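You operate a simulated robot arm through the tools that you are given. There is no shell and no other tool. Be economical: measure what you need, move in short steps, check, and stop when the job is done.

You are at the controls of a simulated robot arm. One attempt, no reset.

TASK
Swap the empty polish jar for the spare with the earlier date and run the disc inside on deep.
Fine: empty jar on the round mat, one whole run.
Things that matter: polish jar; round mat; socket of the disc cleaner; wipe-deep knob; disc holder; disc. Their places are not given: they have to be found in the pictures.

It is judged by the outcome, as a careful person would: the job done as asked, and still so three seconds after it is handed in. It fails if anything else is knocked over, pushed out of place, dropped, spilled or broken.

THE ROBOT
A 7-joint arm with a two-finger parallel gripper, fixed in place. Base frame: the origin is at the foot of the arm, x ahead of it, y to its left, z up. Lengths are in mm, angles in degrees, forces in N, time in s.
Its first joint turns from -66.0 to 66.0 degrees. Payload 2.6 kg.
The tool frame sits at the grasp point between the pads (the TCP): z along the fingers, y along the line on which they close. The tips reach 30 mm beyond it. Largest opening 94 mm; finger width 28, thickness 10; the body of the gripper, 50 by 96 mm, starts 55 mm behind the TCP.
Orientation is that of the tool frame in the base frame, as a unit quaternion [x, y, z, w]. With the fingers straight down and closing along the base's y, the tool's x points along the base's -x, its y along +y and its z along -z.

THE INTERFACE
- The arm moves only by the tool arm_command. Its argument "targets" is one flat list of numbers, 7 for each row, row after row: the shift along the tool's x, y, z in mm, then the turn, a rotation vector about the tool's x, y, z in degrees, then the closure, from 0 (fully open) to 1 (shut). In form: [dx, dy, dz, rx, ry, rz, gripper, dx, dy, dz, rx, ry, rz, gripper, ...]. A call has 1 to 20 rows; each row shifts and turns the commanded pose from where the row before left it, along the tool's axes as they then stand. Rows are played at 5 a second. More than 50 mm and 8.6 degrees between two rows, or a gripper value outside its range, and nothing of the call is played. A pose out of reach is approached as far as the arm can. The call stops where the force on the tool passes 80 N (or 10 N more than at its start, if that is more) or the arm is blocked; 0.2 s more then pass. Each finger travels about 72 mm/s and halts on what it meets, pressing with about 25 N; the grip force reading is that of the motor and also rises with nothing between the fingers. The clock runs only during rows and for 0.2 s after the last one: add rows that do not move to give the fingers time. It gives the time, the measured TCP pose, the force on the tool (base axes), the opening and the grip force at its end, in the units of the frame above (readings bear some noise).
- Cameras (640 x 400 px; columns grow to the right, rows downward): "scene" is fixed at [32.7, 428.3, 567]; the picture's right is [-0.81, -0.59, 0.00], its down [-0.32, 0.44, -0.84] and it looks along [0.49, -0.68, -0.55] (base axes); focal length 307 px, centre (320, 200). "wrist" rides on the gripper at [-37, 0, -58] in the tool frame; the picture's right is [0.00, -1.00, 0.00], its down [0.97, 0.00, -0.24] and it looks along [0.24, 0.00, 0.97] (tool axes); focal length 218 px, centre (320, 200).
- get_image(camera): a new picture of that camera. The clock stands still meanwhile.
- locate(camera, pixels): for up to 12 pixels [column, row] of the newest picture of that camera ("zoom" is the newest enlarged one), the place [x, y, z] in the base frame of the surface seen there, good to about 2 mm. The clock stands still meanwhile.
- enlarge(camera, box): a new picture of the part [left, top, right, bottom] of that camera's present view, enlarged. The clock stands still meanwhile.
- finish_job(): hands the job in; it is judged then, once.

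Go step by step. Measure first, check grasps and placings, and put right what went wrong. The budget is 80 turns and 38 pictures, counting those below and the enlarged ones. Unless the task says otherwise, let go and move clear before handing in, and close with one line.

The tools are called after ">>>" by a JSON object that holds its "fn" and its "kwargs". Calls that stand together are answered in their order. arm_command: Moves the arm, as the interface text tells. Its arguments: {"type":"object","properties":{"targets":{"type":"array","items":{"type":"number"}}},"required":["targets"]} The other tools are called the same way: get_image (camera) takes a picture; locate (camera, pixels) gives the place of the surface under pixels of a picture; enlarge (camera, box) takes an enlarged picture of a part of a camera's view; finish_job () hands the job in.

At the start:

```text
time: 0.0
position: [352.0, -52.6, 390.7]
tcp_rot: [0.001, 1.0, 0.001, 0.0]
ft_force: [-0.1, 0.4, 0.1]
gripper_width: 94.2
finger_force: 0.0
```

scene: 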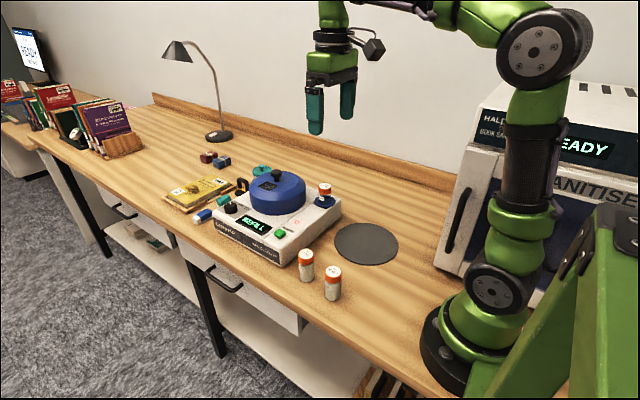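
wrist: 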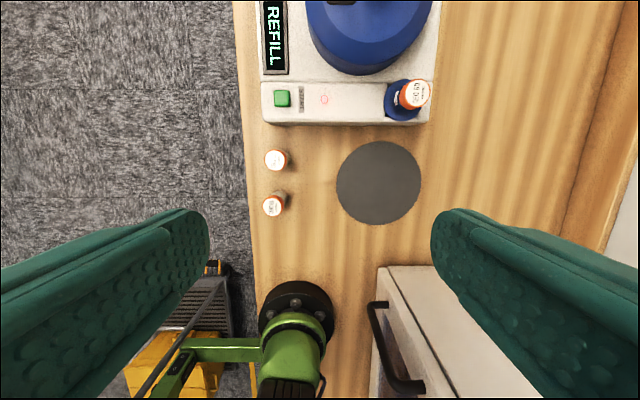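

The pictures show the disc cleaner with REFILL on its display, a jar in its socket (scene ~325,190), two spare jars (306,262 and 332,283) and the round mat (366,243). I'll enlarge the relevant parts.

>>> {"fn": "enlarge", "kwargs": {"camera": "scene", "box": [190, 150, 350, 270]}}

>>> {"fn": "enlarge", "kwargs": {"camera": "scene", "box": [285, 240, 355, 305]}}

>>> {"fn": "enlarge", "kwargs": {"camera": "wrist", "box": [240, 70, 440, 230]}}

>>> {"fn": "locate", "kwargs": {"camera": "wrist", "pixels": [[276, 159], [272, 206], [416, 92], [378, 183], [282, 98], [324, 99], [400, 112], [280, 115], [365, 30]]}}

```text
3.33 times, centred on (270, 210) of scene
```

zoom: 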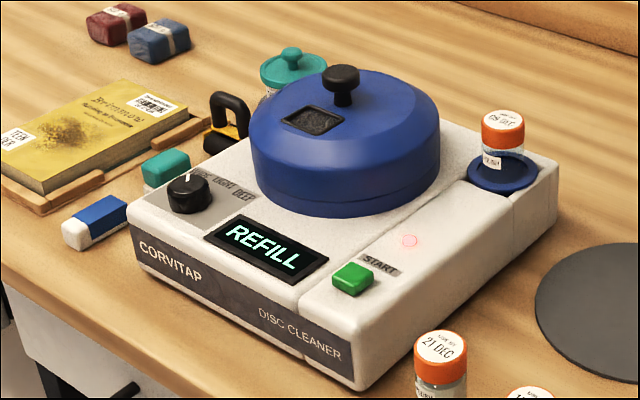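

```text
6.15 times, centred on (320, 272) of scene
```

zoom: 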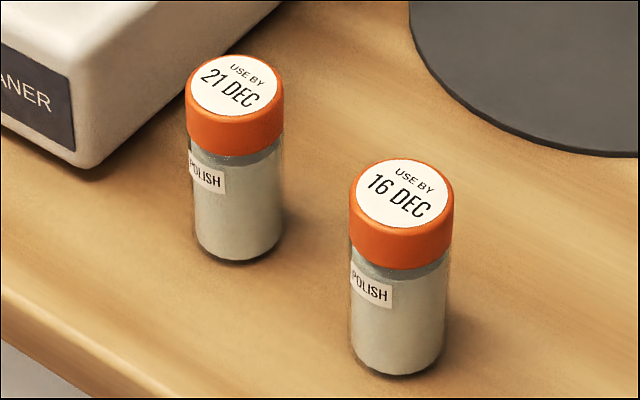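

```text
2.50 times, centred on (340, 150) of wrist
```

zoom: 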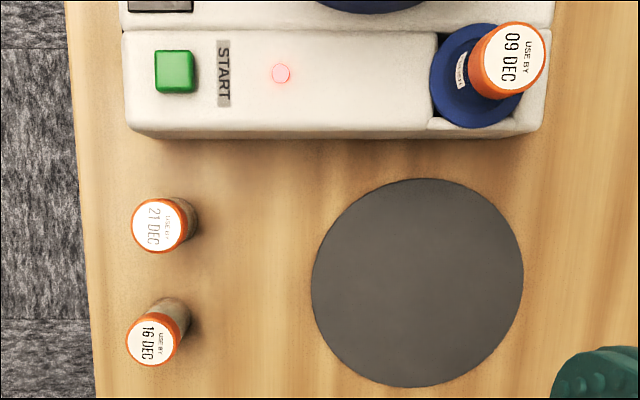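

```text
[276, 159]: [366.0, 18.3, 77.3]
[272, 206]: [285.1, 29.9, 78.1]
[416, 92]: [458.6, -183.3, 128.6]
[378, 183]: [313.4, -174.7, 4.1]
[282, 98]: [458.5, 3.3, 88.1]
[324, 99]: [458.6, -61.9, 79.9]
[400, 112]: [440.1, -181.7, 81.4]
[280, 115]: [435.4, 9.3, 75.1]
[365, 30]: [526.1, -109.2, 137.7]
```

The dates read 09 DEC for the jar in the socket, 21 DEC for the near spare and 16 DEC for the one at (332,283), so I want the 16 DEC jar. The wrist view puts the mat at z≈4, not the stated -146, so I'll cross-check heights with the scene camera before moving.

>>> {"fn": "get_image", "kwargs": {"camera": "scene"}}

>>> {"fn": "locate", "kwargs": {"camera": "scene", "pixels": [[366, 243], [333, 272], [332, 298], [306, 253], [325, 186], [320, 205], [280, 232], [231, 207], [276, 175], [350, 310], [400, 280], [314, 202]]}}

>>> {"fn": "enlarge", "kwargs": {"camera": "scene", "box": [295, 170, 355, 220]}}

>>> {"fn": "enlarge", "kwargs": {"camera": "scene", "box": [210, 180, 290, 245]}}

```text
32 pictures are left
```

scene: 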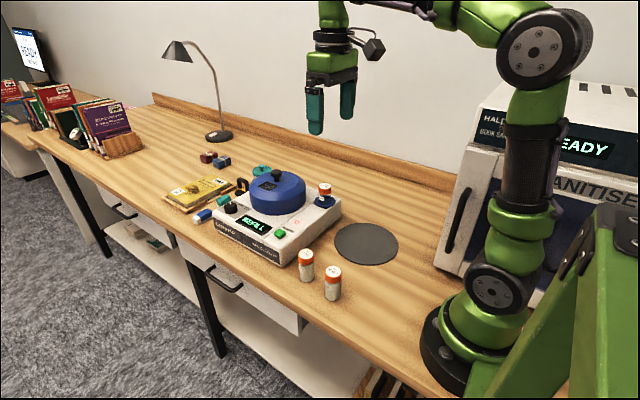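

```text
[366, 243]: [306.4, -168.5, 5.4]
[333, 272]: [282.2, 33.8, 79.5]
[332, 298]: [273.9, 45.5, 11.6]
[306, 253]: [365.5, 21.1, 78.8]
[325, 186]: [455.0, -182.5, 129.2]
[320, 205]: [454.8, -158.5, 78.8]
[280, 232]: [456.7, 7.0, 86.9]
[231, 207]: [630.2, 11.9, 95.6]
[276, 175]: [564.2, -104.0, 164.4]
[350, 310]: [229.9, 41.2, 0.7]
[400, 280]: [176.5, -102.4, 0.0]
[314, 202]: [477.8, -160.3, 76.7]
```

```text
8.00 times, centred on (325, 195) of scene
```

zoom: 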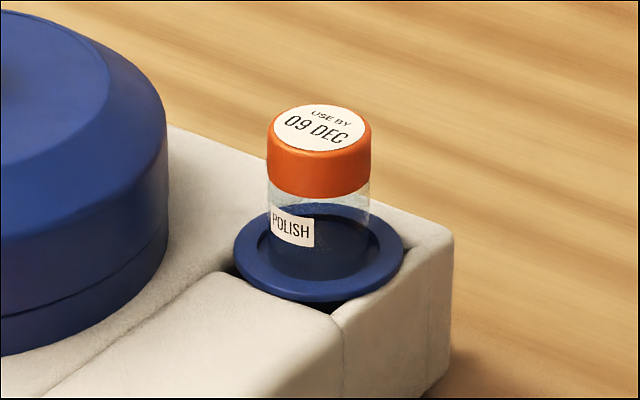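

```text
6.15 times, centred on (250, 212) of scene
```

zoom: 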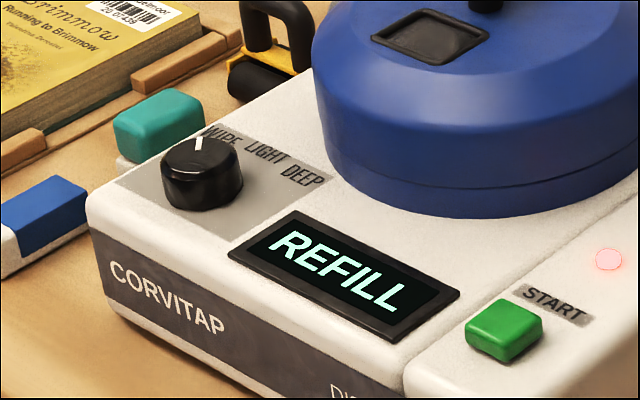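

Both cameras agree that the desk is at z≈0 (bare wood reads 0.0 and 0.7), so the -146 in the brief doesn't fit and I'll use the measured heights. The empty jar's top is at (456,-182,129), and I'll move above it to look down at the socket.

>>> {"fn": "arm_command", "kwargs": {"targets": [-26, -32.25, 22.75, 0, 0, 0, 0, -26, -32.25, 22.75, 0, 0, 0, 0, -26, -32.25, 22.75, 0, 0, 0, 0, -26, -32.25, 22.75, 0, 0, 0, 0, 0, 0, 0, 0, 0, 0, 0]}}

>>> {"fn": "get_image", "kwargs": {"camera": "wrist"}}

```text
time: 1.2
position: [455.7, -185.5, 297.8]
tcp_rot: [0.0, 1.0, 0.0, 0.0]
ft_force: [0.1, 0.2, 0.3]
gripper_width: 93.9
finger_force: 0.2
```

```text
29 pictures are left
```

wrist: 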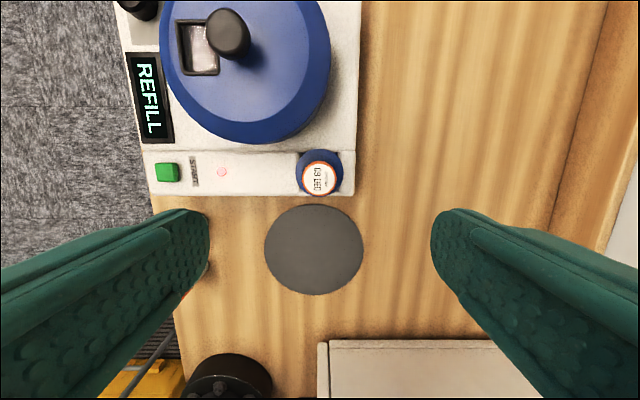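

The jar cap is at (320,179), with the dome edge close by at (285,135). I'll measure the cap, ring, dome edge and mat precisely.

>>> {"fn": "locate", "kwargs": {"camera": "wrist", "pixels": [[320, 179], [305, 180], [335, 180], [320, 164], [300, 160], [325, 153], [250, 138], [310, 110], [313, 249], [265, 247], [363, 249], [313, 295]]}}

>>> {"fn": "enlarge", "kwargs": {"camera": "wrist", "box": [270, 130, 370, 210]}}

>>> {"fn": "locate", "kwargs": {"camera": "zoom", "pixels": [[320, 320]]}}

```text
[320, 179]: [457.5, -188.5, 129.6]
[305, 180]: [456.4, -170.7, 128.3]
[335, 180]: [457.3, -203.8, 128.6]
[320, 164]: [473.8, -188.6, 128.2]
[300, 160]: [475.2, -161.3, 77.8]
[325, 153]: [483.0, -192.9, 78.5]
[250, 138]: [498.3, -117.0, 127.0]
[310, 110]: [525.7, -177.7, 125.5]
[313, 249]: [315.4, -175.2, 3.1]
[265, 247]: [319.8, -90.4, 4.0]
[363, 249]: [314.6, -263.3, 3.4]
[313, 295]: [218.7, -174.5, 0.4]
```

```text
5.00 times, centred on (320, 170) of wrist
```

zoom: 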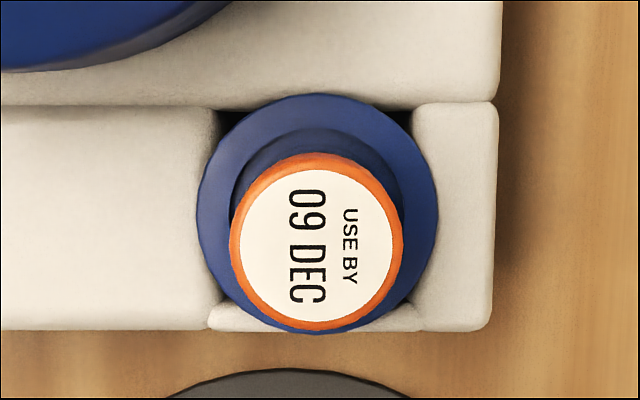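

```text
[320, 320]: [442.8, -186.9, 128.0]
```

The empty jar's cap centre is (457,-187), diameter about 34, and the ring top is at z≈78. I'll descend partway with the fingers half closed and check the pose.

>>> {"fn": "arm_command", "kwargs": {"targets": [0, 0, 45, 0, 0, 0, 0.3, 0, 0, 45, 0, 0, 0, 0.3, 0, 0, 45, 0, 0, 0, 0.3, 0, 0, 0, 0, 0, 0, 0.3, 0, 0, 0, 0, 0, 0, 0.3]}}

```text
time: 2.4
position: [456.7, -180.7, 162.5]
tcp_rot: [0.0, 1.0, -0.001, -0.001]
ft_force: [0.2, 0.1, 0.4]
gripper_width: 65.6
finger_force: 0.1
```

The y reading went from -185.5 to -180.7 without a commanded shift, so I'll hold still and read again.

>>> {"fn": "arm_command", "kwargs": {"targets": [0, 0, 0, 0, 0, 0, 0.3, 0, 0, 0, 0, 0, 0, 0.3]}}

>>> {"fn": "get_image", "kwargs": {"camera": "wrist"}}

>>> {"fn": "locate", "kwargs": {"camera": "wrist", "pixels": [[320, 200], [340, 200]]}}

```text
time: 3.0
position: [457.2, -180.1, 164.8]
tcp_rot: [0.0, 1.0, 0.0, 0.0]
ft_force: [0.9, 0.1, -0.5]
gripper_width: 65.9
finger_force: 0.0
```

```text
27 pictures are left
```

wrist: 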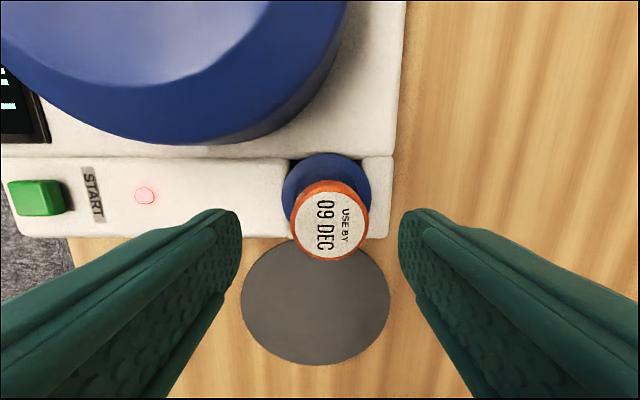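

```text
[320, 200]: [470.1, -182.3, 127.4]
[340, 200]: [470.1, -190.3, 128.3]
```

The cap (columns 291–371) sits right of the finger midline at column 320, so I need about 4.5 mm more toward -y. I'll measure the cap rim.

>>> {"fn": "locate", "kwargs": {"camera": "wrist", "pixels": [[330, 192], [330, 255], [297, 222], [365, 222], [330, 222], [287, 190], [368, 190], [325, 154]]}}

```text
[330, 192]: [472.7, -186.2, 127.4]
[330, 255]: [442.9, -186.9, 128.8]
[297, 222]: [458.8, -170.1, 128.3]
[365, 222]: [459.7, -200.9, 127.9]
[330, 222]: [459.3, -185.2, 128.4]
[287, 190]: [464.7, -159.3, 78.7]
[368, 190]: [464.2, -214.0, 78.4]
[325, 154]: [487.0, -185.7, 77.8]
```

The jar and ring are centred at about (458,-186), so I'll shift, descend to TCP z≈115 and grip.

>>> {"fn": "arm_command", "kwargs": {"targets": [-2, -4.6, 0, 0, 0, 0, 0.3, 0, 0, 25, 0, 0, 0, 0.3, 0, 0, 24.5, 0, 0, 0, 0.3, 0, 0, 0, 0, 0, 0, 0.3, 0, 0, 0, 0, 0, 0, 0.8, 0, 0, 0, 0, 0, 0, 0.8, 0, 0, 0, 0, 0, 0, 0.8]}}

>>> {"fn": "get_image", "kwargs": {"camera": "wrist"}}

```text
time: 4.6
position: [458.6, -186.1, 115.3]
tcp_rot: [0.001, 1.0, -0.001, 0.0]
ft_force: [-0.7, 0.2, 0.6]
gripper_width: 35.4
finger_force: 25.0
```

```text
26 pictures are left
```

wrist: 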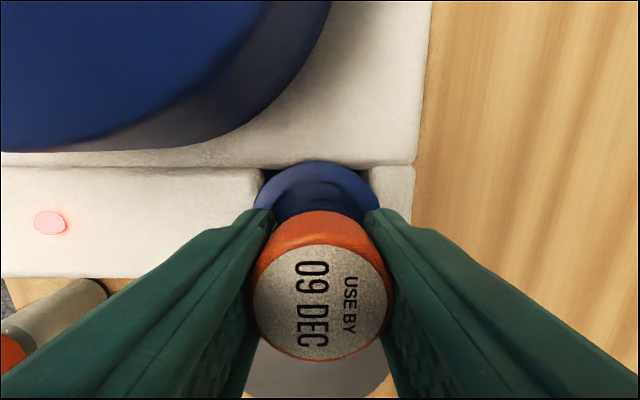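

It's gripped at 35.4 mm with low force readings. I'll lift straight up slowly and watch the force.

>>> {"fn": "arm_command", "kwargs": {"targets": [0, 0, -5, 0, 0, 0, 0.8, 0, 0, -10, 0, 0, 0, 0.8, 0, 0, -15, 0, 0, 0, 0.8, 0, 0, -20, 0, 0, 0, 0.8, 0, 0, 0, 0, 0, 0, 0.8]}}

>>> {"fn": "get_image", "kwargs": {"camera": "scene"}}

```text
time: 5.8
position: [456.6, -187.0, 165.2]
tcp_rot: [0.0, 1.0, 0.0, 0.0]
ft_force: [-0.5, 0.1, -0.5]
gripper_width: 35.4
finger_force: 24.9
```

```text
25 pictures are left
```

scene: 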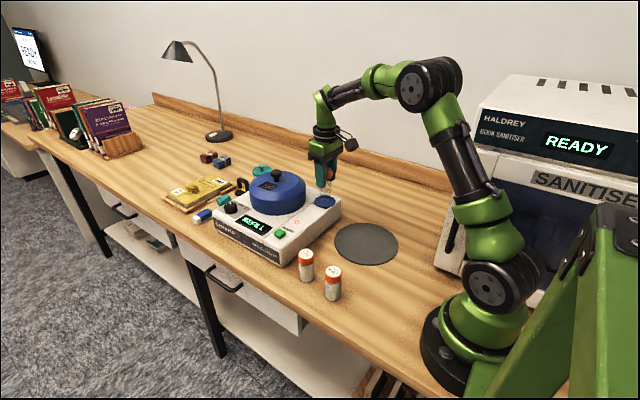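

The jar is out and the socket is empty. I'll carry it to the mat centre (315,-177) and lower it to just above contact.

>>> {"fn": "arm_command", "kwargs": {"targets": [0, 0, -15, 0, 0, 0, 0.8, 36, 2.5, 0, 0, 0, 0, 0.8, 36, 2.5, 0, 0, 0, 0, 0.8, 36, 2.5, 0, 0, 0, 0, 0.8, 35, 2.5, 0, 0, 0, 0, 0.8, 0, 0, 0, 0, 0, 0, 0.8, 0, 0, 40, 0, 0, 0, 0.8, 0, 0, 40, 0, 0, 0, 0.8, 0, 0, 25, 0, 0, 0, 0.8, 0, 0, 0, 0, 0, 0, 0.8]}}

>>> {"fn": "get_image", "kwargs": {"camera": "scene"}}

```text
time: 8.0
position: [314.5, -176.0, 75.0]
tcp_rot: [-0.001, 1.0, 0.0, 0.0]
ft_force: [-0.2, 0.3, -0.6]
gripper_width: 35.3
finger_force: 25.5
```

```text
24 pictures are left
```

scene: 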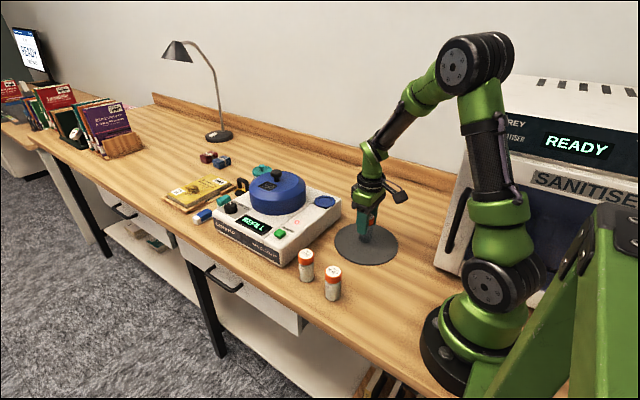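

The jar hangs about 5 mm over the mat. I'll lower it in 1 mm steps to find contact.

>>> {"fn": "arm_command", "kwargs": {"targets": [0, 0, 2, 0, 0, 0, 0.8, 0, 0, 1, 0, 0, 0, 0.8, 0, 0, 1, 0, 0, 0, 0.8, 0, 0, 1, 0, 0, 0, 0.8, 0, 0, 0, 0, 0, 0, 0.8]}}

```text
time: 9.2
position: [314.6, -177.2, 69.9]
tcp_rot: [0.001, 1.0, 0.0, 0.0]
ft_force: [0.3, -0.4, -0.4]
gripper_width: 35.6
finger_force: 24.7
```

>>> {"fn": "arm_command", "kwargs": {"targets": [0, 0, 1, 0, 0, 0, 0.8, 0, 0, 0, 0, 0, 0, 0.8]}}

>>> {"fn": "enlarge", "kwargs": {"camera": "scene", "box": [335, 190, 405, 265]}}

```text
time: 9.8
position: [314.9, -176.7, 69.2]
tcp_rot: [-0.001, 1.0, 0.001, -0.001]
ft_force: [-0.7, 0.0, -2.0]
gripper_width: 35.8
finger_force: 25.1
```

```text
5.33 times, centred on (370, 228) of scene
```

zoom: 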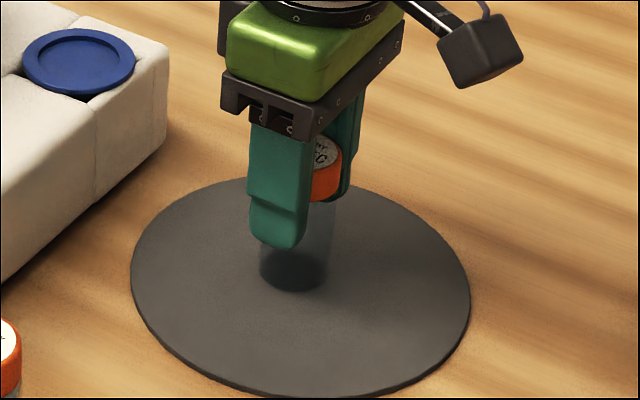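

The force barely changed (-2.0), which suggests light contact. I'll go one more small step.

>>> {"fn": "arm_command", "kwargs": {"targets": [0, 0, 1, 0, 0, 0, 0.8, 0, 0, 0, 0, 0, 0, 0.8]}}

```text
time: 10.4
position: [314.5, -176.3, 68.0]
tcp_rot: [0.0, 1.0, 0.0, 0.001]
ft_force: [-4.3, 3.8, 18.1]
gripper_width: 36.1
finger_force: 25.3
```

The force rose to 18 N, so the jar is standing on the mat. I'll ease up 0.5 mm, open and rise.

>>> {"fn": "arm_command", "kwargs": {"targets": [0, 0, -0.7, 0, 0, 0, 0.8, 0, 0, 0, 0, 0, 0, 0.3, 0, 0, 0, 0, 0, 0, 0.3, 0, 0, 0, 0, 0, 0, 0.3, 0, 0, -20, 0, 0, 0, 0.3, 0, 0, -40, 0, 0, 0, 0.3, 0, 0, -45, 0, 0, 0, 0.3, 0, 0, 0, 0, 0, 0, 0.3]}}

>>> {"fn": "get_image", "kwargs": {"camera": "wrist"}}

>>> {"fn": "enlarge", "kwargs": {"camera": "scene", "box": [270, 180, 410, 310]}}

```text
time: 12.2
position: [310.5, -175.3, 176.5]
tcp_rot: [0.0, 1.0, 0.0, 0.0]
ft_force: [-0.8, 0.1, 0.1]
gripper_width: 65.7
finger_force: 0.1
```

```text
22 pictures are left
```

wrist: 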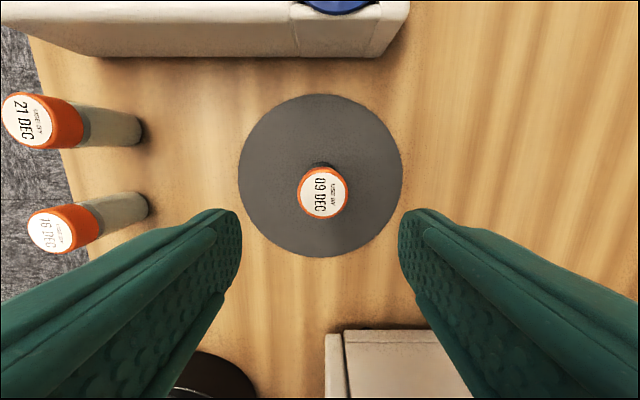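

```text
3.08 times, centred on (340, 245) of scene
```

zoom: 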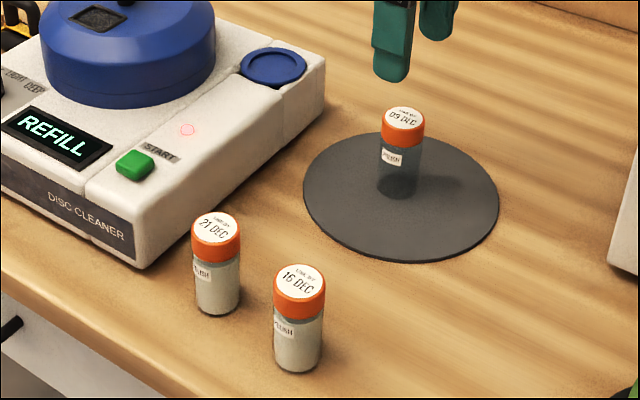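

The empty jar stands on the mat at (322,192). Next I'll move above the 16 DEC jar near (283,32).

>>> {"fn": "arm_command", "kwargs": {"targets": [6.4, 41.6, 0, 0, 0, 0, 0.3, 6.4, 41.6, 0, 0, 0, 0, 0.3, 6.4, 41.6, 0, 0, 0, 0, 0.3, 6.4, 41.6, 0, 0, 0, 0, 0.3, 6.4, 41.6, 0, 0, 0, 0, 0.3, 0, 0, 0, 0, 0, 0, 0.3, 0, 0, 0, 0, 0, 0, 0.3]}}

>>> {"fn": "get_image", "kwargs": {"camera": "wrist"}}

>>> {"fn": "locate", "kwargs": {"camera": "wrist", "pixels": [[320, 190], [300, 190], [340, 190], [320, 175], [320, 205]]}}

```text
time: 13.8
position: [283.4, 32.6, 175.8]
tcp_rot: [0.0, 1.0, 0.0, 0.0]
ft_force: [-0.3, -0.5, -0.7]
gripper_width: 65.8
finger_force: 0.0
```

```text
20 pictures are left
```

wrist: 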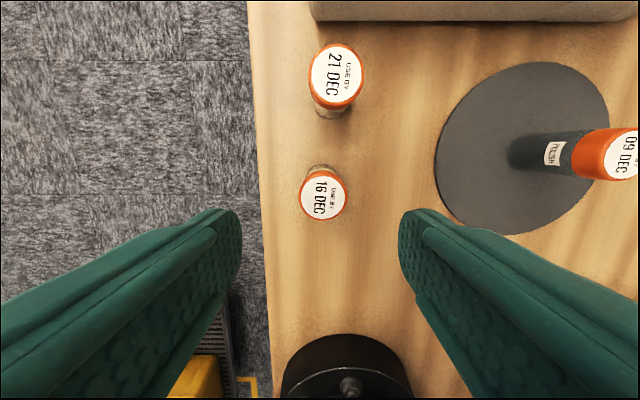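

```text
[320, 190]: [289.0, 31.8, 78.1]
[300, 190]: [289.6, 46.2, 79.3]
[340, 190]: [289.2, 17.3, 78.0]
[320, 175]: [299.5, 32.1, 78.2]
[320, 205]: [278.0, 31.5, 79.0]
```

The 16 DEC cap is centred at (323,196), so the jar is at about (285,30) with its top at z≈78.5. I'll descend to TCP z≈65 and grip.

>>> {"fn": "arm_command", "kwargs": {"targets": [-2, -2, 40, 0, 0, 0, 0.3, 0, 0, 40, 0, 0, 0, 0.3, 0, 0, 28.7, 0, 0, 0, 0.3, 0, 0, 0, 0, 0, 0, 0.3, 0, 0, 0, 0, 0, 0, 0.8, 0, 0, 0, 0, 0, 0, 0.8, 0, 0, 0, 0, 0, 0, 0.8]}}

>>> {"fn": "get_image", "kwargs": {"camera": "wrist"}}

```text
time: 15.4
position: [283.7, 28.4, 67.3]
tcp_rot: [0.0, 1.0, 0.0, 0.0]
ft_force: [0.4, -0.2, -0.2]
gripper_width: 35.6
finger_force: 24.8
```

```text
19 pictures are left
```

wrist: 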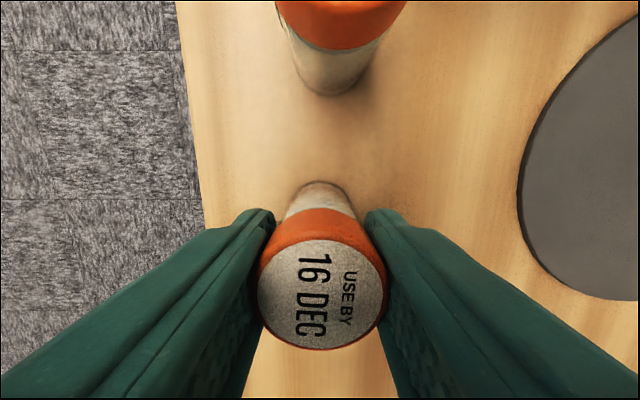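

The grip looks good (35.6 mm). I'll lift high and carry the jar above the socket at (458.5,-186.3).

>>> {"fn": "arm_command", "kwargs": {"targets": [0, 0, -10, 0, 0, 0, 0.8, 0, 0, -40, 0, 0, 0, 0.8, 0, 0, -40, 0, 0, 0, 0.8, 0, 0, -35, 0, 0, 0, 0.8, 0, 0, 0, 0, 0, 0, 0.8, -28.92, -36.02, 0, 0, 0, 0, 0.8, -28.92, -36.02, 0, 0, 0, 0, 0.8, -28.92, -36.02, 0, 0, 0, 0, 0.8, -28.92, -36.02, 0, 0, 0, 0, 0.8, -28.92, -36.02, 0, 0, 0, 0, 0.8, -28.92, -36.02, 0, 0, 0, 0, 0.8, 0, 0, 0, 0, 0, 0, 0.8, 0, 0, 0, 0, 0, 0, 0.8]}}

>>> {"fn": "get_image", "kwargs": {"camera": "wrist"}}

>>> {"fn": "enlarge", "kwargs": {"camera": "scene", "box": [285, 140, 365, 215]}}

```text
time: 18.2
position: [461.5, -184.6, 190.3]
tcp_rot: [-0.001, 1.0, 0.0, 0.0]
ft_force: [-0.1, 0.1, -0.7]
gripper_width: 35.5
finger_force: 25.1
```

```text
18 pictures are left
```

wrist: 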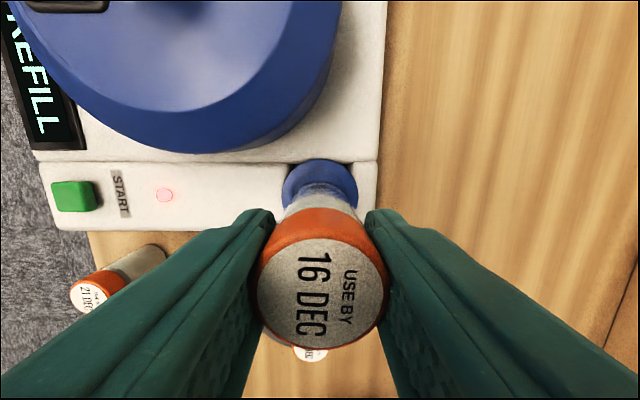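

```text
5.33 times, centred on (325, 178) of scene
```

zoom: 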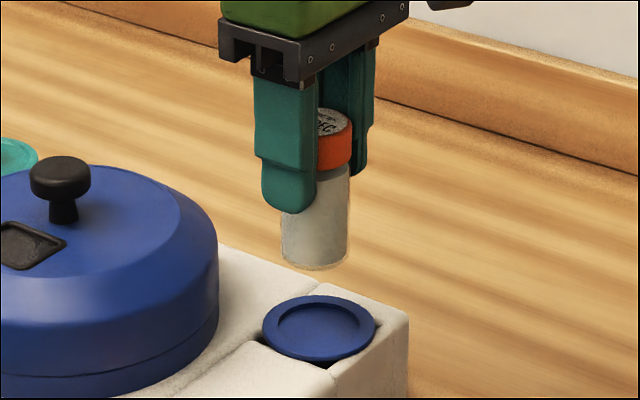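

The jar hangs above the ring, whose centre is at column 320. I'll measure the well floor and rim.

>>> {"fn": "locate", "kwargs": {"camera": "zoom", "pixels": [[318, 335], [318, 345], [318, 318], [268, 328], [371, 328], [318, 298], [318, 359], [282, 328], [356, 328]]}}

>>> {"fn": "locate", "kwargs": {"camera": "wrist", "pixels": [[286, 186], [354, 186], [320, 162]]}}

```text
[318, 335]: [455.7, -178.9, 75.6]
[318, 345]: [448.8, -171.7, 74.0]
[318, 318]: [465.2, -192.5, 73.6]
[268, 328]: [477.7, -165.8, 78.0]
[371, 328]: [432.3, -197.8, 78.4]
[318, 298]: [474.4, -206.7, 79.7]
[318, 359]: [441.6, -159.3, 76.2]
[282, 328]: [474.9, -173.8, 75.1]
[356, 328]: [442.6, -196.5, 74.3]
```

```text
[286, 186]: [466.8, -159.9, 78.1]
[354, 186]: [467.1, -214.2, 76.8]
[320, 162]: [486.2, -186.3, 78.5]
```

The socket floor now reads z≈74.5, but the old jar's base sat at about 50, so the floor is probably sprung. I'll lower slowly and watch the force.

>>> {"fn": "arm_command", "kwargs": {"targets": [0, -0.5, 20, 0, 0, 0, 0.8, 0, 0, 20, 0, 0, 0, 0.8, 0, 0, 6, 0, 0, 0, 0.8, 0, 0, 2, 0, 0, 0, 0.8, 0, 0, 2, 0, 0, 0, 0.8, 0, 0, 2, 0, 0, 0, 0.8, 0, 0, 0, 0, 0, 0, 0.8]}}

```text
time: 19.8
position: [456.2, -186.2, 137.4]
tcp_rot: [0.0, 1.0, -0.001, 0.0]
ft_force: [0.1, 0.5, -1.0]
gripper_width: 35.5
finger_force: 25.7
```

>>> {"fn": "arm_command", "kwargs": {"targets": [0, 0, 2, 0, 0, 0, 0.8, 0, 0, 2, 0, 0, 0, 0.8, 0, 0, 0, 0, 0, 0, 0.8]}}

>>> {"fn": "enlarge", "kwargs": {"camera": "scene", "box": [285, 140, 365, 215]}}

```text
time: 20.6
position: [458.0, -186.8, 135.7]
tcp_rot: [0.0, 1.0, 0.001, 0.0]
ft_force: [0.9, -0.1, -0.8]
gripper_width: 35.7
finger_force: 25.2
```

```text
5.33 times, centred on (325, 178) of scene
```

zoom: 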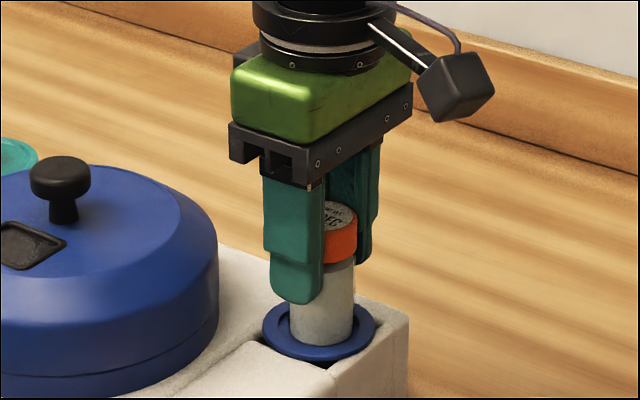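

The jar is entering the ring with no force. I'll keep lowering gently.

>>> {"fn": "arm_command", "kwargs": {"targets": [0, 0, 2, 0, 0, 0, 0.8, 0, 0, 2, 0, 0, 0, 0.8, 0, 0, 2, 0, 0, 0, 0.8, 0, 0, 2, 0, 0, 0, 0.8, 0, 0, 0, 0, 0, 0, 0.8]}}

```text
time: 21.8
position: [456.5, -187.4, 126.4]
tcp_rot: [0.0, 1.0, -0.001, 0.0]
ft_force: [0.0, -0.3, -1.0]
gripper_width: 35.6
finger_force: 24.9
```

>>> {"fn": "arm_command", "kwargs": {"targets": [0, 0, 2, 0, 0, 0, 0.8, 0, 0, 2, 0, 0, 0, 0.8, 0, 0, 2, 0, 0, 0, 0.8, 0, 0, 2, 0, 0, 0, 0.8, 0, 0, 0, 0, 0, 0, 0.8]}}

>>> {"fn": "enlarge", "kwargs": {"camera": "scene", "box": [285, 140, 365, 215]}}

```text
time: 23.0
position: [457.4, -187.5, 118.8]
tcp_rot: [0.0, 1.0, 0.0, 0.0]
ft_force: [-0.4, 0.3, 0.6]
gripper_width: 35.8
finger_force: 25.4
```

```text
5.33 times, centred on (325, 178) of scene
```

zoom: 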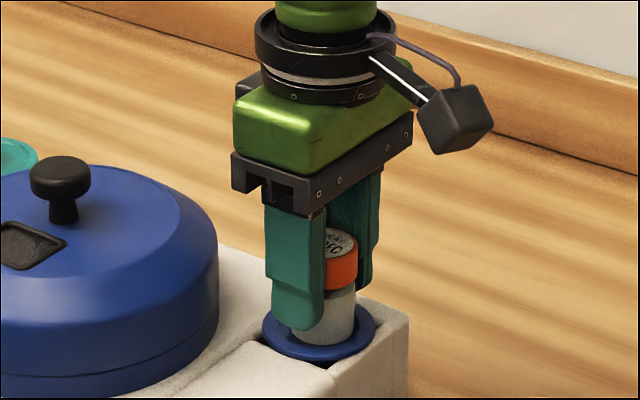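

It's going into the well freely, and the seat is expected at TCP ≈115. I'll take 1 mm steps to contact.

>>> {"fn": "arm_command", "kwargs": {"targets": [0, 0, 1, 0, 0, 0, 0.8, 0, 0, 1, 0, 0, 0, 0.8, 0, 0, 1, 0, 0, 0, 0.8, 0, 0, 0, 0, 0, 0, 0.8]}}

```text
time: 24.0
position: [458.1, -187.6, 117.2]
tcp_rot: [0.001, 1.0, -0.002, 0.003]
ft_force: [0.9, 0.4, 17.6]
gripper_width: 35.7
finger_force: 24.5
```

Contact is at 17.6 N, at about the expected seat height. I'll release, rise and check the display.

>>> {"fn": "arm_command", "kwargs": {"targets": [0, 0, -0.5, 0, 0, 0, 0.8, 0, 0, 0, 0, 0, 0, 0.3, 0, 0, 0, 0, 0, 0, 0.3, 0, 0, 0, 0, 0, 0, 0.3, 0, 0, -20, 0, 0, 0, 0.3, 0, 0, -40, 0, 0, 0, 0.3, 0, 0, -40, 0, 0, 0, 0.3, 0, 0, 0, 0, 0, 0, 0.3]}}

>>> {"fn": "enlarge", "kwargs": {"camera": "scene", "box": [210, 155, 350, 250]}}

>>> {"fn": "locate", "kwargs": {"camera": "zoom", "pixels": [[524, 135], [524, 170]]}}

```text
time: 25.8
position: [456.5, -186.4, 215.8]
tcp_rot: [0.0, 1.0, 0.0, 0.0]
ft_force: [-0.3, -0.3, 0.0]
gripper_width: 66.0
finger_force: 0.1
```

```text
4.21 times, centred on (280, 202) of scene
```

zoom: 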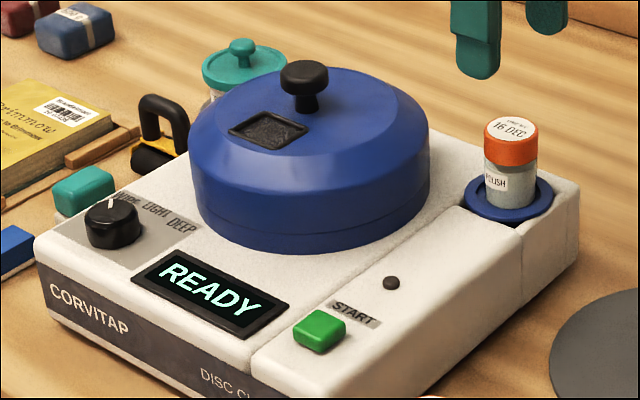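

```text
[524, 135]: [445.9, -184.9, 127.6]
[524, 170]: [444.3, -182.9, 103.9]
```

The display shows READY and the red light is off. Next I'll look at the mode knob and the lid window from above.

>>> {"fn": "arm_command", "kwargs": {"targets": [-20.3, 39.4, -10, 0, 0, 0, 0.3, -20.3, 39.4, -10, 0, 0, 0, 0.3, -20.3, 39.4, -10, 0, 0, 0, 0.3, -20.3, 39.4, -10, 0, 0, 0, 0.3, -20.3, 39.4, -10, 0, 0, 0, 0.3, 0, 0, 0, 0, 0, 0, 0.3, 0, 0, 0, 0, 0, 0, 0.3]}}

>>> {"fn": "get_image", "kwargs": {"camera": "wrist"}}

```text
time: 27.4
position: [560.2, 13.6, 268.2]
tcp_rot: [0.0, 1.0, 0.0, 0.0]
ft_force: [0.2, -0.5, 0.2]
gripper_width: 65.6
finger_force: 0.1
```

```text
13 pictures are left
```

wrist: 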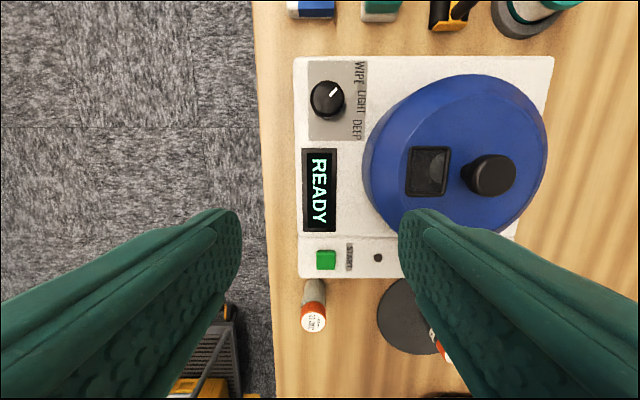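

>>> {"fn": "enlarge", "kwargs": {"camera": "wrist", "box": [295, 55, 455, 155]}}

>>> {"fn": "locate", "kwargs": {"camera": "wrist", "pixels": [[326, 98], [334, 92], [312, 100], [344, 98], [328, 82], [328, 116], [358, 72], [362, 102], [357, 130], [318, 130], [326, 260], [336, 260]]}}

>>> {"fn": "locate", "kwargs": {"camera": "zoom", "pixels": [[128, 180], [170, 120], [255, 75], [265, 180], [245, 300], [75, 180], [190, 180]]}}

```text
4.00 times, centred on (375, 105) of wrist
```

zoom: 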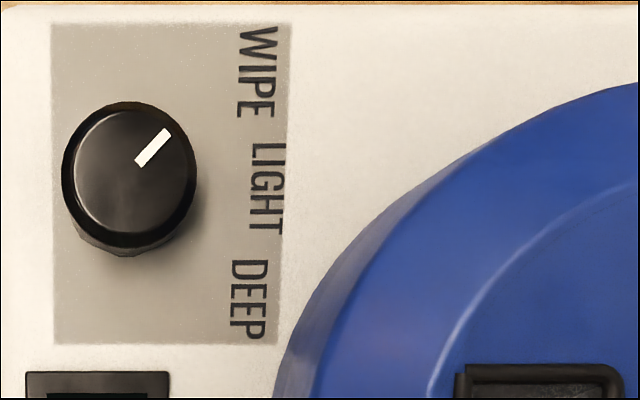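

```text
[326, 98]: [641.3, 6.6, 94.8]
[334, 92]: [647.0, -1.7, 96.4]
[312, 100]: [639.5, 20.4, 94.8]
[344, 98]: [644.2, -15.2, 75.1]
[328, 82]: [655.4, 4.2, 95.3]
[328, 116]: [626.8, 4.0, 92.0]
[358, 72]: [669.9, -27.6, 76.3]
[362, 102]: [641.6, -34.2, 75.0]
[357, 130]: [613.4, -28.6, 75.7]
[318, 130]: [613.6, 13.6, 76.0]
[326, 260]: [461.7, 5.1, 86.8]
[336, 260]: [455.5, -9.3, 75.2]
```

```text
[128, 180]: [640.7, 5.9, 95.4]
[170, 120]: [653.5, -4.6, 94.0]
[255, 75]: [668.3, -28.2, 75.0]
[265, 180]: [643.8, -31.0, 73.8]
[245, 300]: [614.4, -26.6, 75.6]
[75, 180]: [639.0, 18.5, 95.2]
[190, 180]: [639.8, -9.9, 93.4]
```

The knob is centred at about (642,5.5), top z 95, radius about 14.5, and points at WIPE. DEEP is 90° clockwise, so I'll hover above the knob and test whether the arm reaches that far.

>>> {"fn": "arm_command", "kwargs": {"targets": [-27.3, -1.6, 30, 0, 0, 0, 0.5, -27.3, -1.6, 30, 0, 0, 0, 0.57, -27.4, -1.5, 30, 0, 0, 0, 0.57, 0, 0, 25, 0, 0, 0, 0.57, 0, 0, 0, 0, 0, 0, 0.57, 0, 0, 0, 0, 0, 0, 0.57]}}

```text
time: 28.8
position: [605.4, 20.3, 150.2]
tcp_rot: [0.0, 1.0, 0.0, -0.002]
ft_force: [0.1, 1.7, -0.2]
gripper_width: 40.3
finger_force: 0.0
out of reach, approached as far as the arm can: row 1, 2, 3
```

Pointing straight down the arm only reached x≈605. I'll tilt the tool outward by 16° in place, clear of everything, then check the pose.

>>> {"fn": "arm_command", "kwargs": {"targets": [0, 0, 0, 0, -8, 0, 0.57, 0, 0, 0, 0, -8, 0, 0.57, 0, 0, 0, 0, 0, 0, 0.57, 0, 0, 0, 0, 0, 0, 0.57]}}

```text
time: 29.8
position: [645.9, 21.8, 158.4]
tcp_rot: [0.0, 0.995, 0.0, 0.103]
ft_force: [-0.2, 0.9, 0.1]
gripper_width: 40.1
finger_force: 0.2
out of reach, approached as far as the arm can: row 1, 2
```

Tilting brought the tool to x≈646, but y reads 21.8 where I expected 5.5. I'll let it settle and read again.

>>> {"fn": "arm_command", "kwargs": {"targets": [0, 0, 0, 0, 0, 0, 0.57, 0, 0, 0, 0, 0, 0, 0.57, 0, 0, 0, 0, 0, 0, 0.57]}}

>>> {"fn": "get_image", "kwargs": {"camera": "wrist"}}

>>> {"fn": "locate", "kwargs": {"camera": "wrist", "pixels": [[320, 200], [320, 150]]}}

```text
time: 30.6
position: [646.1, 21.5, 159.3]
tcp_rot: [0.0, 0.995, 0.0, 0.103]
ft_force: [-0.1, 0.4, 0.1]
gripper_width: 40.4
finger_force: 0.0
```

```text
11 pictures are left
```

wrist: 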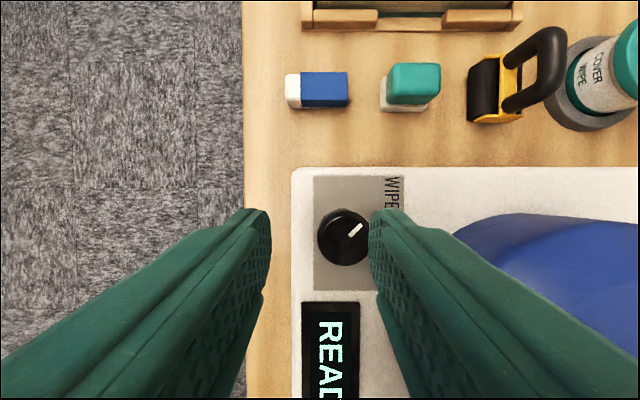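

```text
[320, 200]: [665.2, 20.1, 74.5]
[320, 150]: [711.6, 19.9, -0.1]
```

The tool truly is at y≈21, since the knob (343,237) sits right of the finger midline at column 320. Reach seems better lower down, so I'll shift -15.5 in y first, clear of the knob, and read again.

>>> {"fn": "arm_command", "kwargs": {"targets": [2, -8, 9.8, 0, 0, 0, 0.57, 2, -7.5, 9.8, 0, 0, 0, 0.57, 0, 0, 0, 0, 0, 0, 0.57, 0, 0, 0, 0, 0, 0, 0.57]}}

```text
time: 31.6
position: [650.6, 5.9, 139.4]
tcp_rot: [0.0, 0.995, 0.0, 0.101]
ft_force: [-0.4, -0.7, -0.8]
gripper_width: 40.3
finger_force: 0.0
out of reach, approached as far as the arm can: row 2
```

I'm now at about (649,6,139). To keep the fingers as vertical as possible I'll ease the tilt to about 8° and pull back to x≈638.5, then start with yaw -45°.

>>> {"fn": "arm_command", "kwargs": {"targets": [9.5, 0, 0, 0, 3.5, 0, 0.57, 0, 0, 0, 0, 0, 0, 0.57, 0, 0, 0, 0, 0, 0, 0.57]}}

```text
time: 32.4
position: [639.9, 6.2, 137.6]
tcp_rot: [-0.001, 0.997, 0.001, 0.073]
ft_force: [0.3, -0.1, -0.3]
gripper_width: 40.3
finger_force: 0.1
```

No clamping at 8.4°. I'll try reducing the tilt a bit more.

>>> {"fn": "arm_command", "kwargs": {"targets": [0, 0, 0, 0, 3, 0, 0.57, 0, 0, 0, 0, 0, 0, 0.57, 0, 0, 0, 0, 0, 0, 0.57]}}

>>> {"fn": "get_image", "kwargs": {"camera": "wrist"}}

>>> {"fn": "locate", "kwargs": {"camera": "wrist", "pixels": [[320, 250], [320, 240], [320, 230], [310, 250], [330, 250]]}}

```text
time: 33.2
position: [628.0, 13.6, 135.6]
tcp_rot: [0.0, 0.999, 0.001, 0.047]
ft_force: [0.4, -0.5, 0.6]
gripper_width: 40.5
finger_force: 0.1
out of reach, approached as far as the arm can: row 1
```

```text
10 pictures are left
```

wrist: 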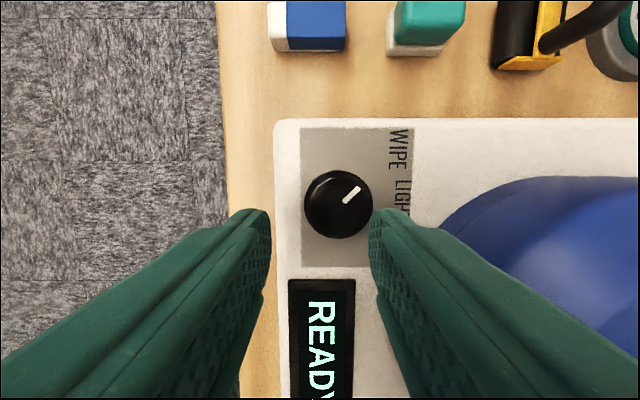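

```text
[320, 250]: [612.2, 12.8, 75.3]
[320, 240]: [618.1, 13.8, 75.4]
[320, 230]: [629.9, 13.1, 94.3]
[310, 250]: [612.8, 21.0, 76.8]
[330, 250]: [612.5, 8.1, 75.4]
```

Below about 8° the arm falls short, so I'll return to 8.4° tilt and re-measure the knob centre from this sharp view (338,204).

>>> {"fn": "locate", "kwargs": {"camera": "wrist", "pixels": [[338, 202], [308, 202], [368, 202], [338, 173], [338, 232], [345, 201], [360, 187]]}}

>>> {"fn": "arm_command", "kwargs": {"targets": [0, 0, 0, 0, -3, 0, 0.57, -10, -8, 1.5, 0, 0, 0, 0.57, 0, 0, 0, 0, 0, 0, 0.57, 0, 0, 0, 0, 0, 0, 0.57]}}

```text
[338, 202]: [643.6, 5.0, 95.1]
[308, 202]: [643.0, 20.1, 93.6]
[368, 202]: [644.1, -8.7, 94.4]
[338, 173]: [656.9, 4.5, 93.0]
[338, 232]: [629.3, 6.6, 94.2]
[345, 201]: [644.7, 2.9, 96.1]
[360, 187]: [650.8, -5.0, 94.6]
```

```text
time: 34.2
position: [639.6, 7.0, 135.2]
tcp_rot: [0.001, 0.997, -0.001, 0.073]
ft_force: [0.5, -0.3, 0.5]
gripper_width: 40.3
finger_force: 0.1
```

The knob centre is (643,5.5) and I'm at about (639.5,6,136). I'll yaw -45°, then descend to TCP z≈112 with the fingers at 40 mm.

>>> {"fn": "arm_command", "kwargs": {"targets": [0, 0, 0, 0, 0, -7.5, 0.57, 0, 0, 0, 0, 0, -7.5, 0.57, 0, 0, 0, 0, 0, -7.5, 0.57, 0, 0, 0, 0, 0, -7.5, 0.57, 0, 0, 0, 0, 0, -7.5, 0.57, 0, 0, 0, 0, 0, -7.5, 0.57, 0, 0, 0, 0, 0, 0, 0.57, 0, 0, 0, 0, 0, 0, 0.57]}}

>>> {"fn": "get_image", "kwargs": {"camera": "wrist"}}

```text
time: 36.0
position: [639.3, 5.6, 136.4]
tcp_rot: [-0.382, 0.921, -0.029, 0.068]
ft_force: [0.3, 0.8, -0.6]
gripper_width: 40.3
finger_force: 0.0
```

```text
9 pictures are left
```

wrist: 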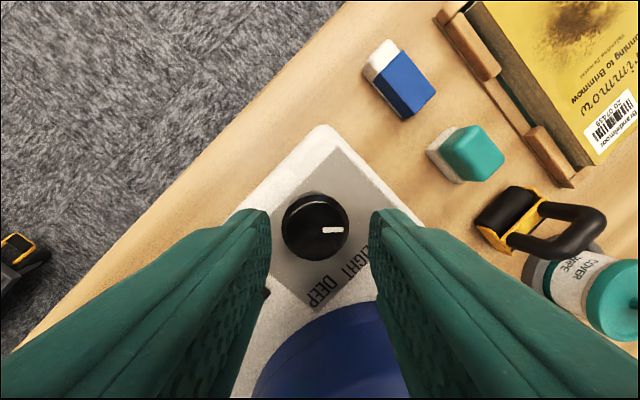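

The fingers straddle the knob (315,225), and the pointer lies along the closing line. I'll descend 24 mm and grip.

>>> {"fn": "arm_command", "kwargs": {"targets": [1.3, 1.3, 12, 0, 0, 0, 0.57, 1.3, 1.3, 12, 0, 0, 0, 0.57, 0, 0, 0, 0, 0, 0, 0.57, 0, 0, 0, 0, 0, 0, 0.57]}}

```text
time: 37.0
position: [637.1, 5.7, 110.5]
tcp_rot: [-0.382, 0.921, -0.029, 0.068]
ft_force: [0.1, 0.3, 0.8]
gripper_width: 40.3
finger_force: 0.1
```

No contact on the way down. I'll close on the knob and check.

>>> {"fn": "arm_command", "kwargs": {"targets": [0, 0, 0, 0, 0, 0, 0.8, 0, 0, 0, 0, 0, 0, 0.8, 0, 0, 0, 0, 0, 0, 0.8]}}

>>> {"fn": "get_image", "kwargs": {"camera": "wrist"}}

```text
time: 37.8
position: [638.2, 6.2, 110.6]
tcp_rot: [-0.382, 0.921, -0.028, 0.067]
ft_force: [-0.2, 0.3, 1.3]
gripper_width: 34.0
finger_force: 45.2
```

```text
8 pictures are left
```

wrist: 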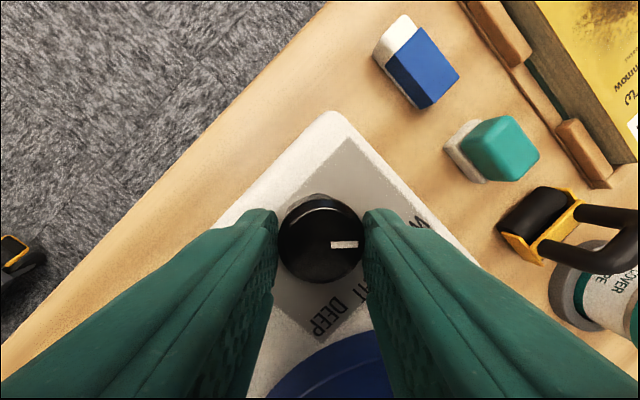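

It's gripped at 34 mm. I'll turn clockwise 45° first and check the forces.

>>> {"fn": "arm_command", "kwargs": {"targets": [0, 0, 0, 0, 0, 7.5, 0.8, 0, 0, 0, 0, 0, 7.5, 0.8, 0, 0, 0, 0, 0, 7.5, 0.8, 0, 0, 0, 0, 0, 7.5, 0.8, 0, 0, 0, 0, 0, 7.5, 0.8, 0, 0, 0, 0, 0, 7.5, 0.8, 0, 0, 0, 0, 0, 0, 0.8]}}

```text
time: 39.4
position: [639.6, 7.0, 111.5]
tcp_rot: [0.002, 0.997, -0.001, 0.073]
ft_force: [-15.1, -12.1, 3.6]
gripper_width: 33.2
finger_force: 45.0
```

Lateral forces are moderate (about 19 N) and the grip is holding. I'll turn the remaining 45°.

>>> {"fn": "arm_command", "kwargs": {"targets": [0, 0, 0, 0, 0, 7.5, 0.8, 0, 0, 0, 0, 0, 7.5, 0.8, 0, 0, 0, 0, 0, 7.5, 0.8, 0, 0, 0, 0, 0, 7.5, 0.8, 0, 0, 0, 0, 0, 7.5, 0.8, 0, 0, 0, 0, 0, 7.5, 0.8, 0, 0, 0, 0, 0, 0, 0.8]}}

>>> {"fn": "get_image", "kwargs": {"camera": "wrist"}}

```text
time: 41.0
position: [639.2, 5.9, 112.1]
tcp_rot: [0.382, 0.921, 0.026, 0.069]
ft_force: [0.7, -11.9, 1.0]
gripper_width: 33.8
finger_force: 45.2
```

```text
7 pictures are left
```

wrist: 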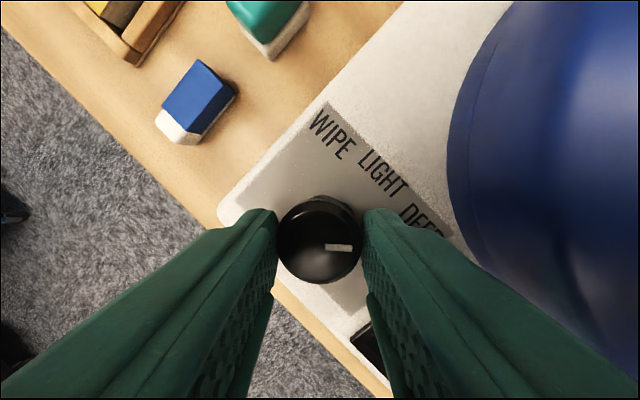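

The pointer now aims at DEEP. I'll release to 40 mm, rise straight up, then yaw back, and check the knob.

>>> {"fn": "arm_command", "kwargs": {"targets": [0, 0, 0, 0, 0, 0, 0.57, 0, 0, 0, 0, 0, 0, 0.57, -1.5, 1.5, -14.8, 0, 0, 0, 0.57, -1.5, 1.5, -14.8, 0, 0, 0, 0.57, 0, 0, 0, 0, 0, -7.5, 0.57, 0, 0, 0, 0, 0, -7.5, 0.57, 0, 0, 0, 0, 0, -7.5, 0.57, 0, 0, 0, 0, 0, -7.5, 0.57, 0, 0, 0, 0, 0, -7.5, 0.57, 0, 0, 0, 0, 0, -7.5, 0.57, 0, 0, 0, 0, 0, 0, 0.57]}}

>>> {"fn": "enlarge", "kwargs": {"camera": "wrist", "box": [260, 120, 440, 300]}}

```text
time: 43.4
position: [639.2, 7.0, 140.8]
tcp_rot: [0.0, 0.997, 0.0, 0.073]
ft_force: [-0.6, -1.4, -0.2]
gripper_width: 40.0
finger_force: 0.0
```

```text
2.22 times, centred on (350, 210) of wrist
```

zoom: 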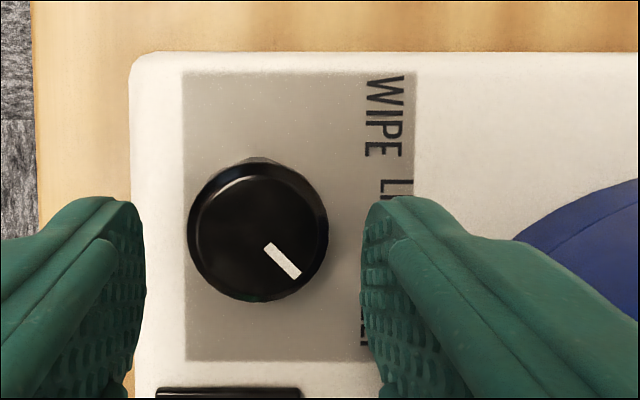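

The pointer sits at DEEP. I'll retreat inward, straighten the tool, close the fingers and hover above START at (459,5).

>>> {"fn": "arm_command", "kwargs": {"targets": [44.5, 0, -6.6, 0, 0, 0, 0.8, 44.5, 0, -6.6, 0, 0, 0, 1, 0, 0, 0, 0, 4.2, 0, 1, 0, 0, 0, 0, 4.2, 0, 1, 45, -0.5, 0, 0, 0, 0, 1, 45, 0, 0, 0, 0, 0, 1, 0, 0, 0, 0, 0, 0, 1, 0, 0, 0, 0, 0, 0, 1]}}

>>> {"fn": "get_image", "kwargs": {"camera": "wrist"}}

>>> {"fn": "locate", "kwargs": {"camera": "wrist", "pixels": [[320, 185], [320, 195], [320, 205], [310, 195], [330, 195], [320, 180]]}}

```text
time: 45.2
position: [461.7, 7.0, 141.7]
tcp_rot: [0.0, 1.0, 0.0, 0.001]
ft_force: [0.7, 0.2, 0.2]
gripper_width: 0.0
finger_force: 25.1
```

```text
5 pictures are left
```

wrist: 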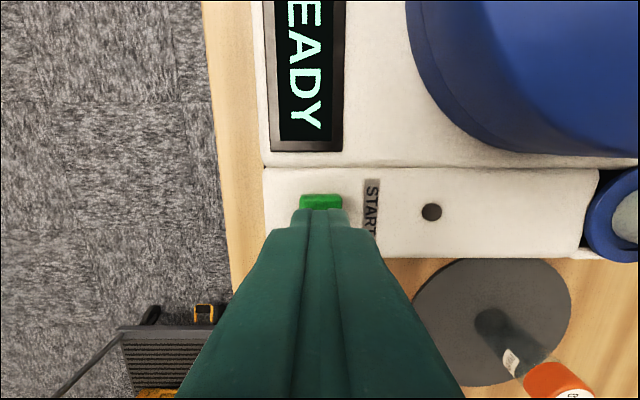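

```text
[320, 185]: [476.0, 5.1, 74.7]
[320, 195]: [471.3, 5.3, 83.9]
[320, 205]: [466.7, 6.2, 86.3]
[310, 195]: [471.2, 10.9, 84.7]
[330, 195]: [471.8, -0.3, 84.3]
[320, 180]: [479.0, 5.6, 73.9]
```

The closed fingertips are over the START button (columns 299–342). I'll descend to about 2 mm above it, then press in small steps.

>>> {"fn": "arm_command", "kwargs": {"targets": [1.5, 0, 22, 0, 0, 0, 1, 0, 0, 0, 0, 0, 0, 1, 0, 0, 1.5, 0, 0, 0, 1, 0, 0, 1, 0, 0, 0, 1, 0, 0, 1, 0, 0, 0, 1]}}

```text
time: 46.4
position: [458.0, 6.4, 117.0]
tcp_rot: [0.001, 1.0, 0.0, 0.001]
ft_force: [-0.6, 0.5, 0.9]
gripper_width: 0.0
finger_force: 25.2
```

>>> {"fn": "arm_command", "kwargs": {"targets": [0, 0, 1, 0, 0, 0, 1, 0, 0, 1, 0, 0, 0, 1]}}

```text
time: 47.0
position: [457.2, 6.4, 113.5]
tcp_rot: [0.0, 1.0, 0.0, 0.0]
ft_force: [1.2, -0.8, 1.9]
gripper_width: 0.0
finger_force: 25.3
```

The force is only starting to rise (1.9 N), so I'll press another 2 mm and look at the display.

>>> {"fn": "arm_command", "kwargs": {"targets": [0, 0, 1, 0, 0, 0, 1, 0, 0, 1, 0, 0, 0, 1]}}

>>> {"fn": "enlarge", "kwargs": {"camera": "scene", "box": [210, 155, 350, 250]}}

```text
time: 47.6
position: [457.0, 6.6, 112.3]
tcp_rot: [-0.001, 1.0, -0.001, 0.0]
ft_force: [-2.1, 0.8, 7.6]
gripper_width: 0.0
finger_force: 24.7
```

```text
4.21 times, centred on (280, 202) of scene
```

zoom: 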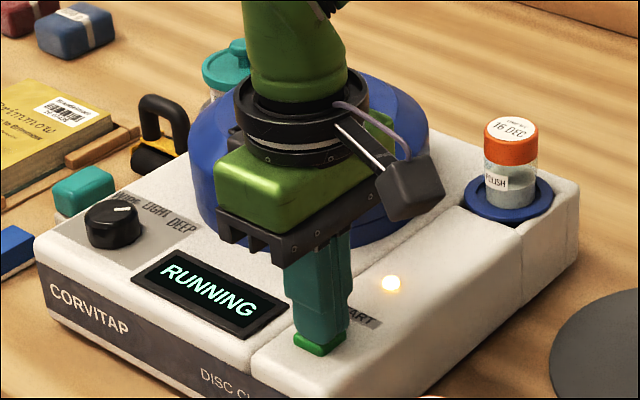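

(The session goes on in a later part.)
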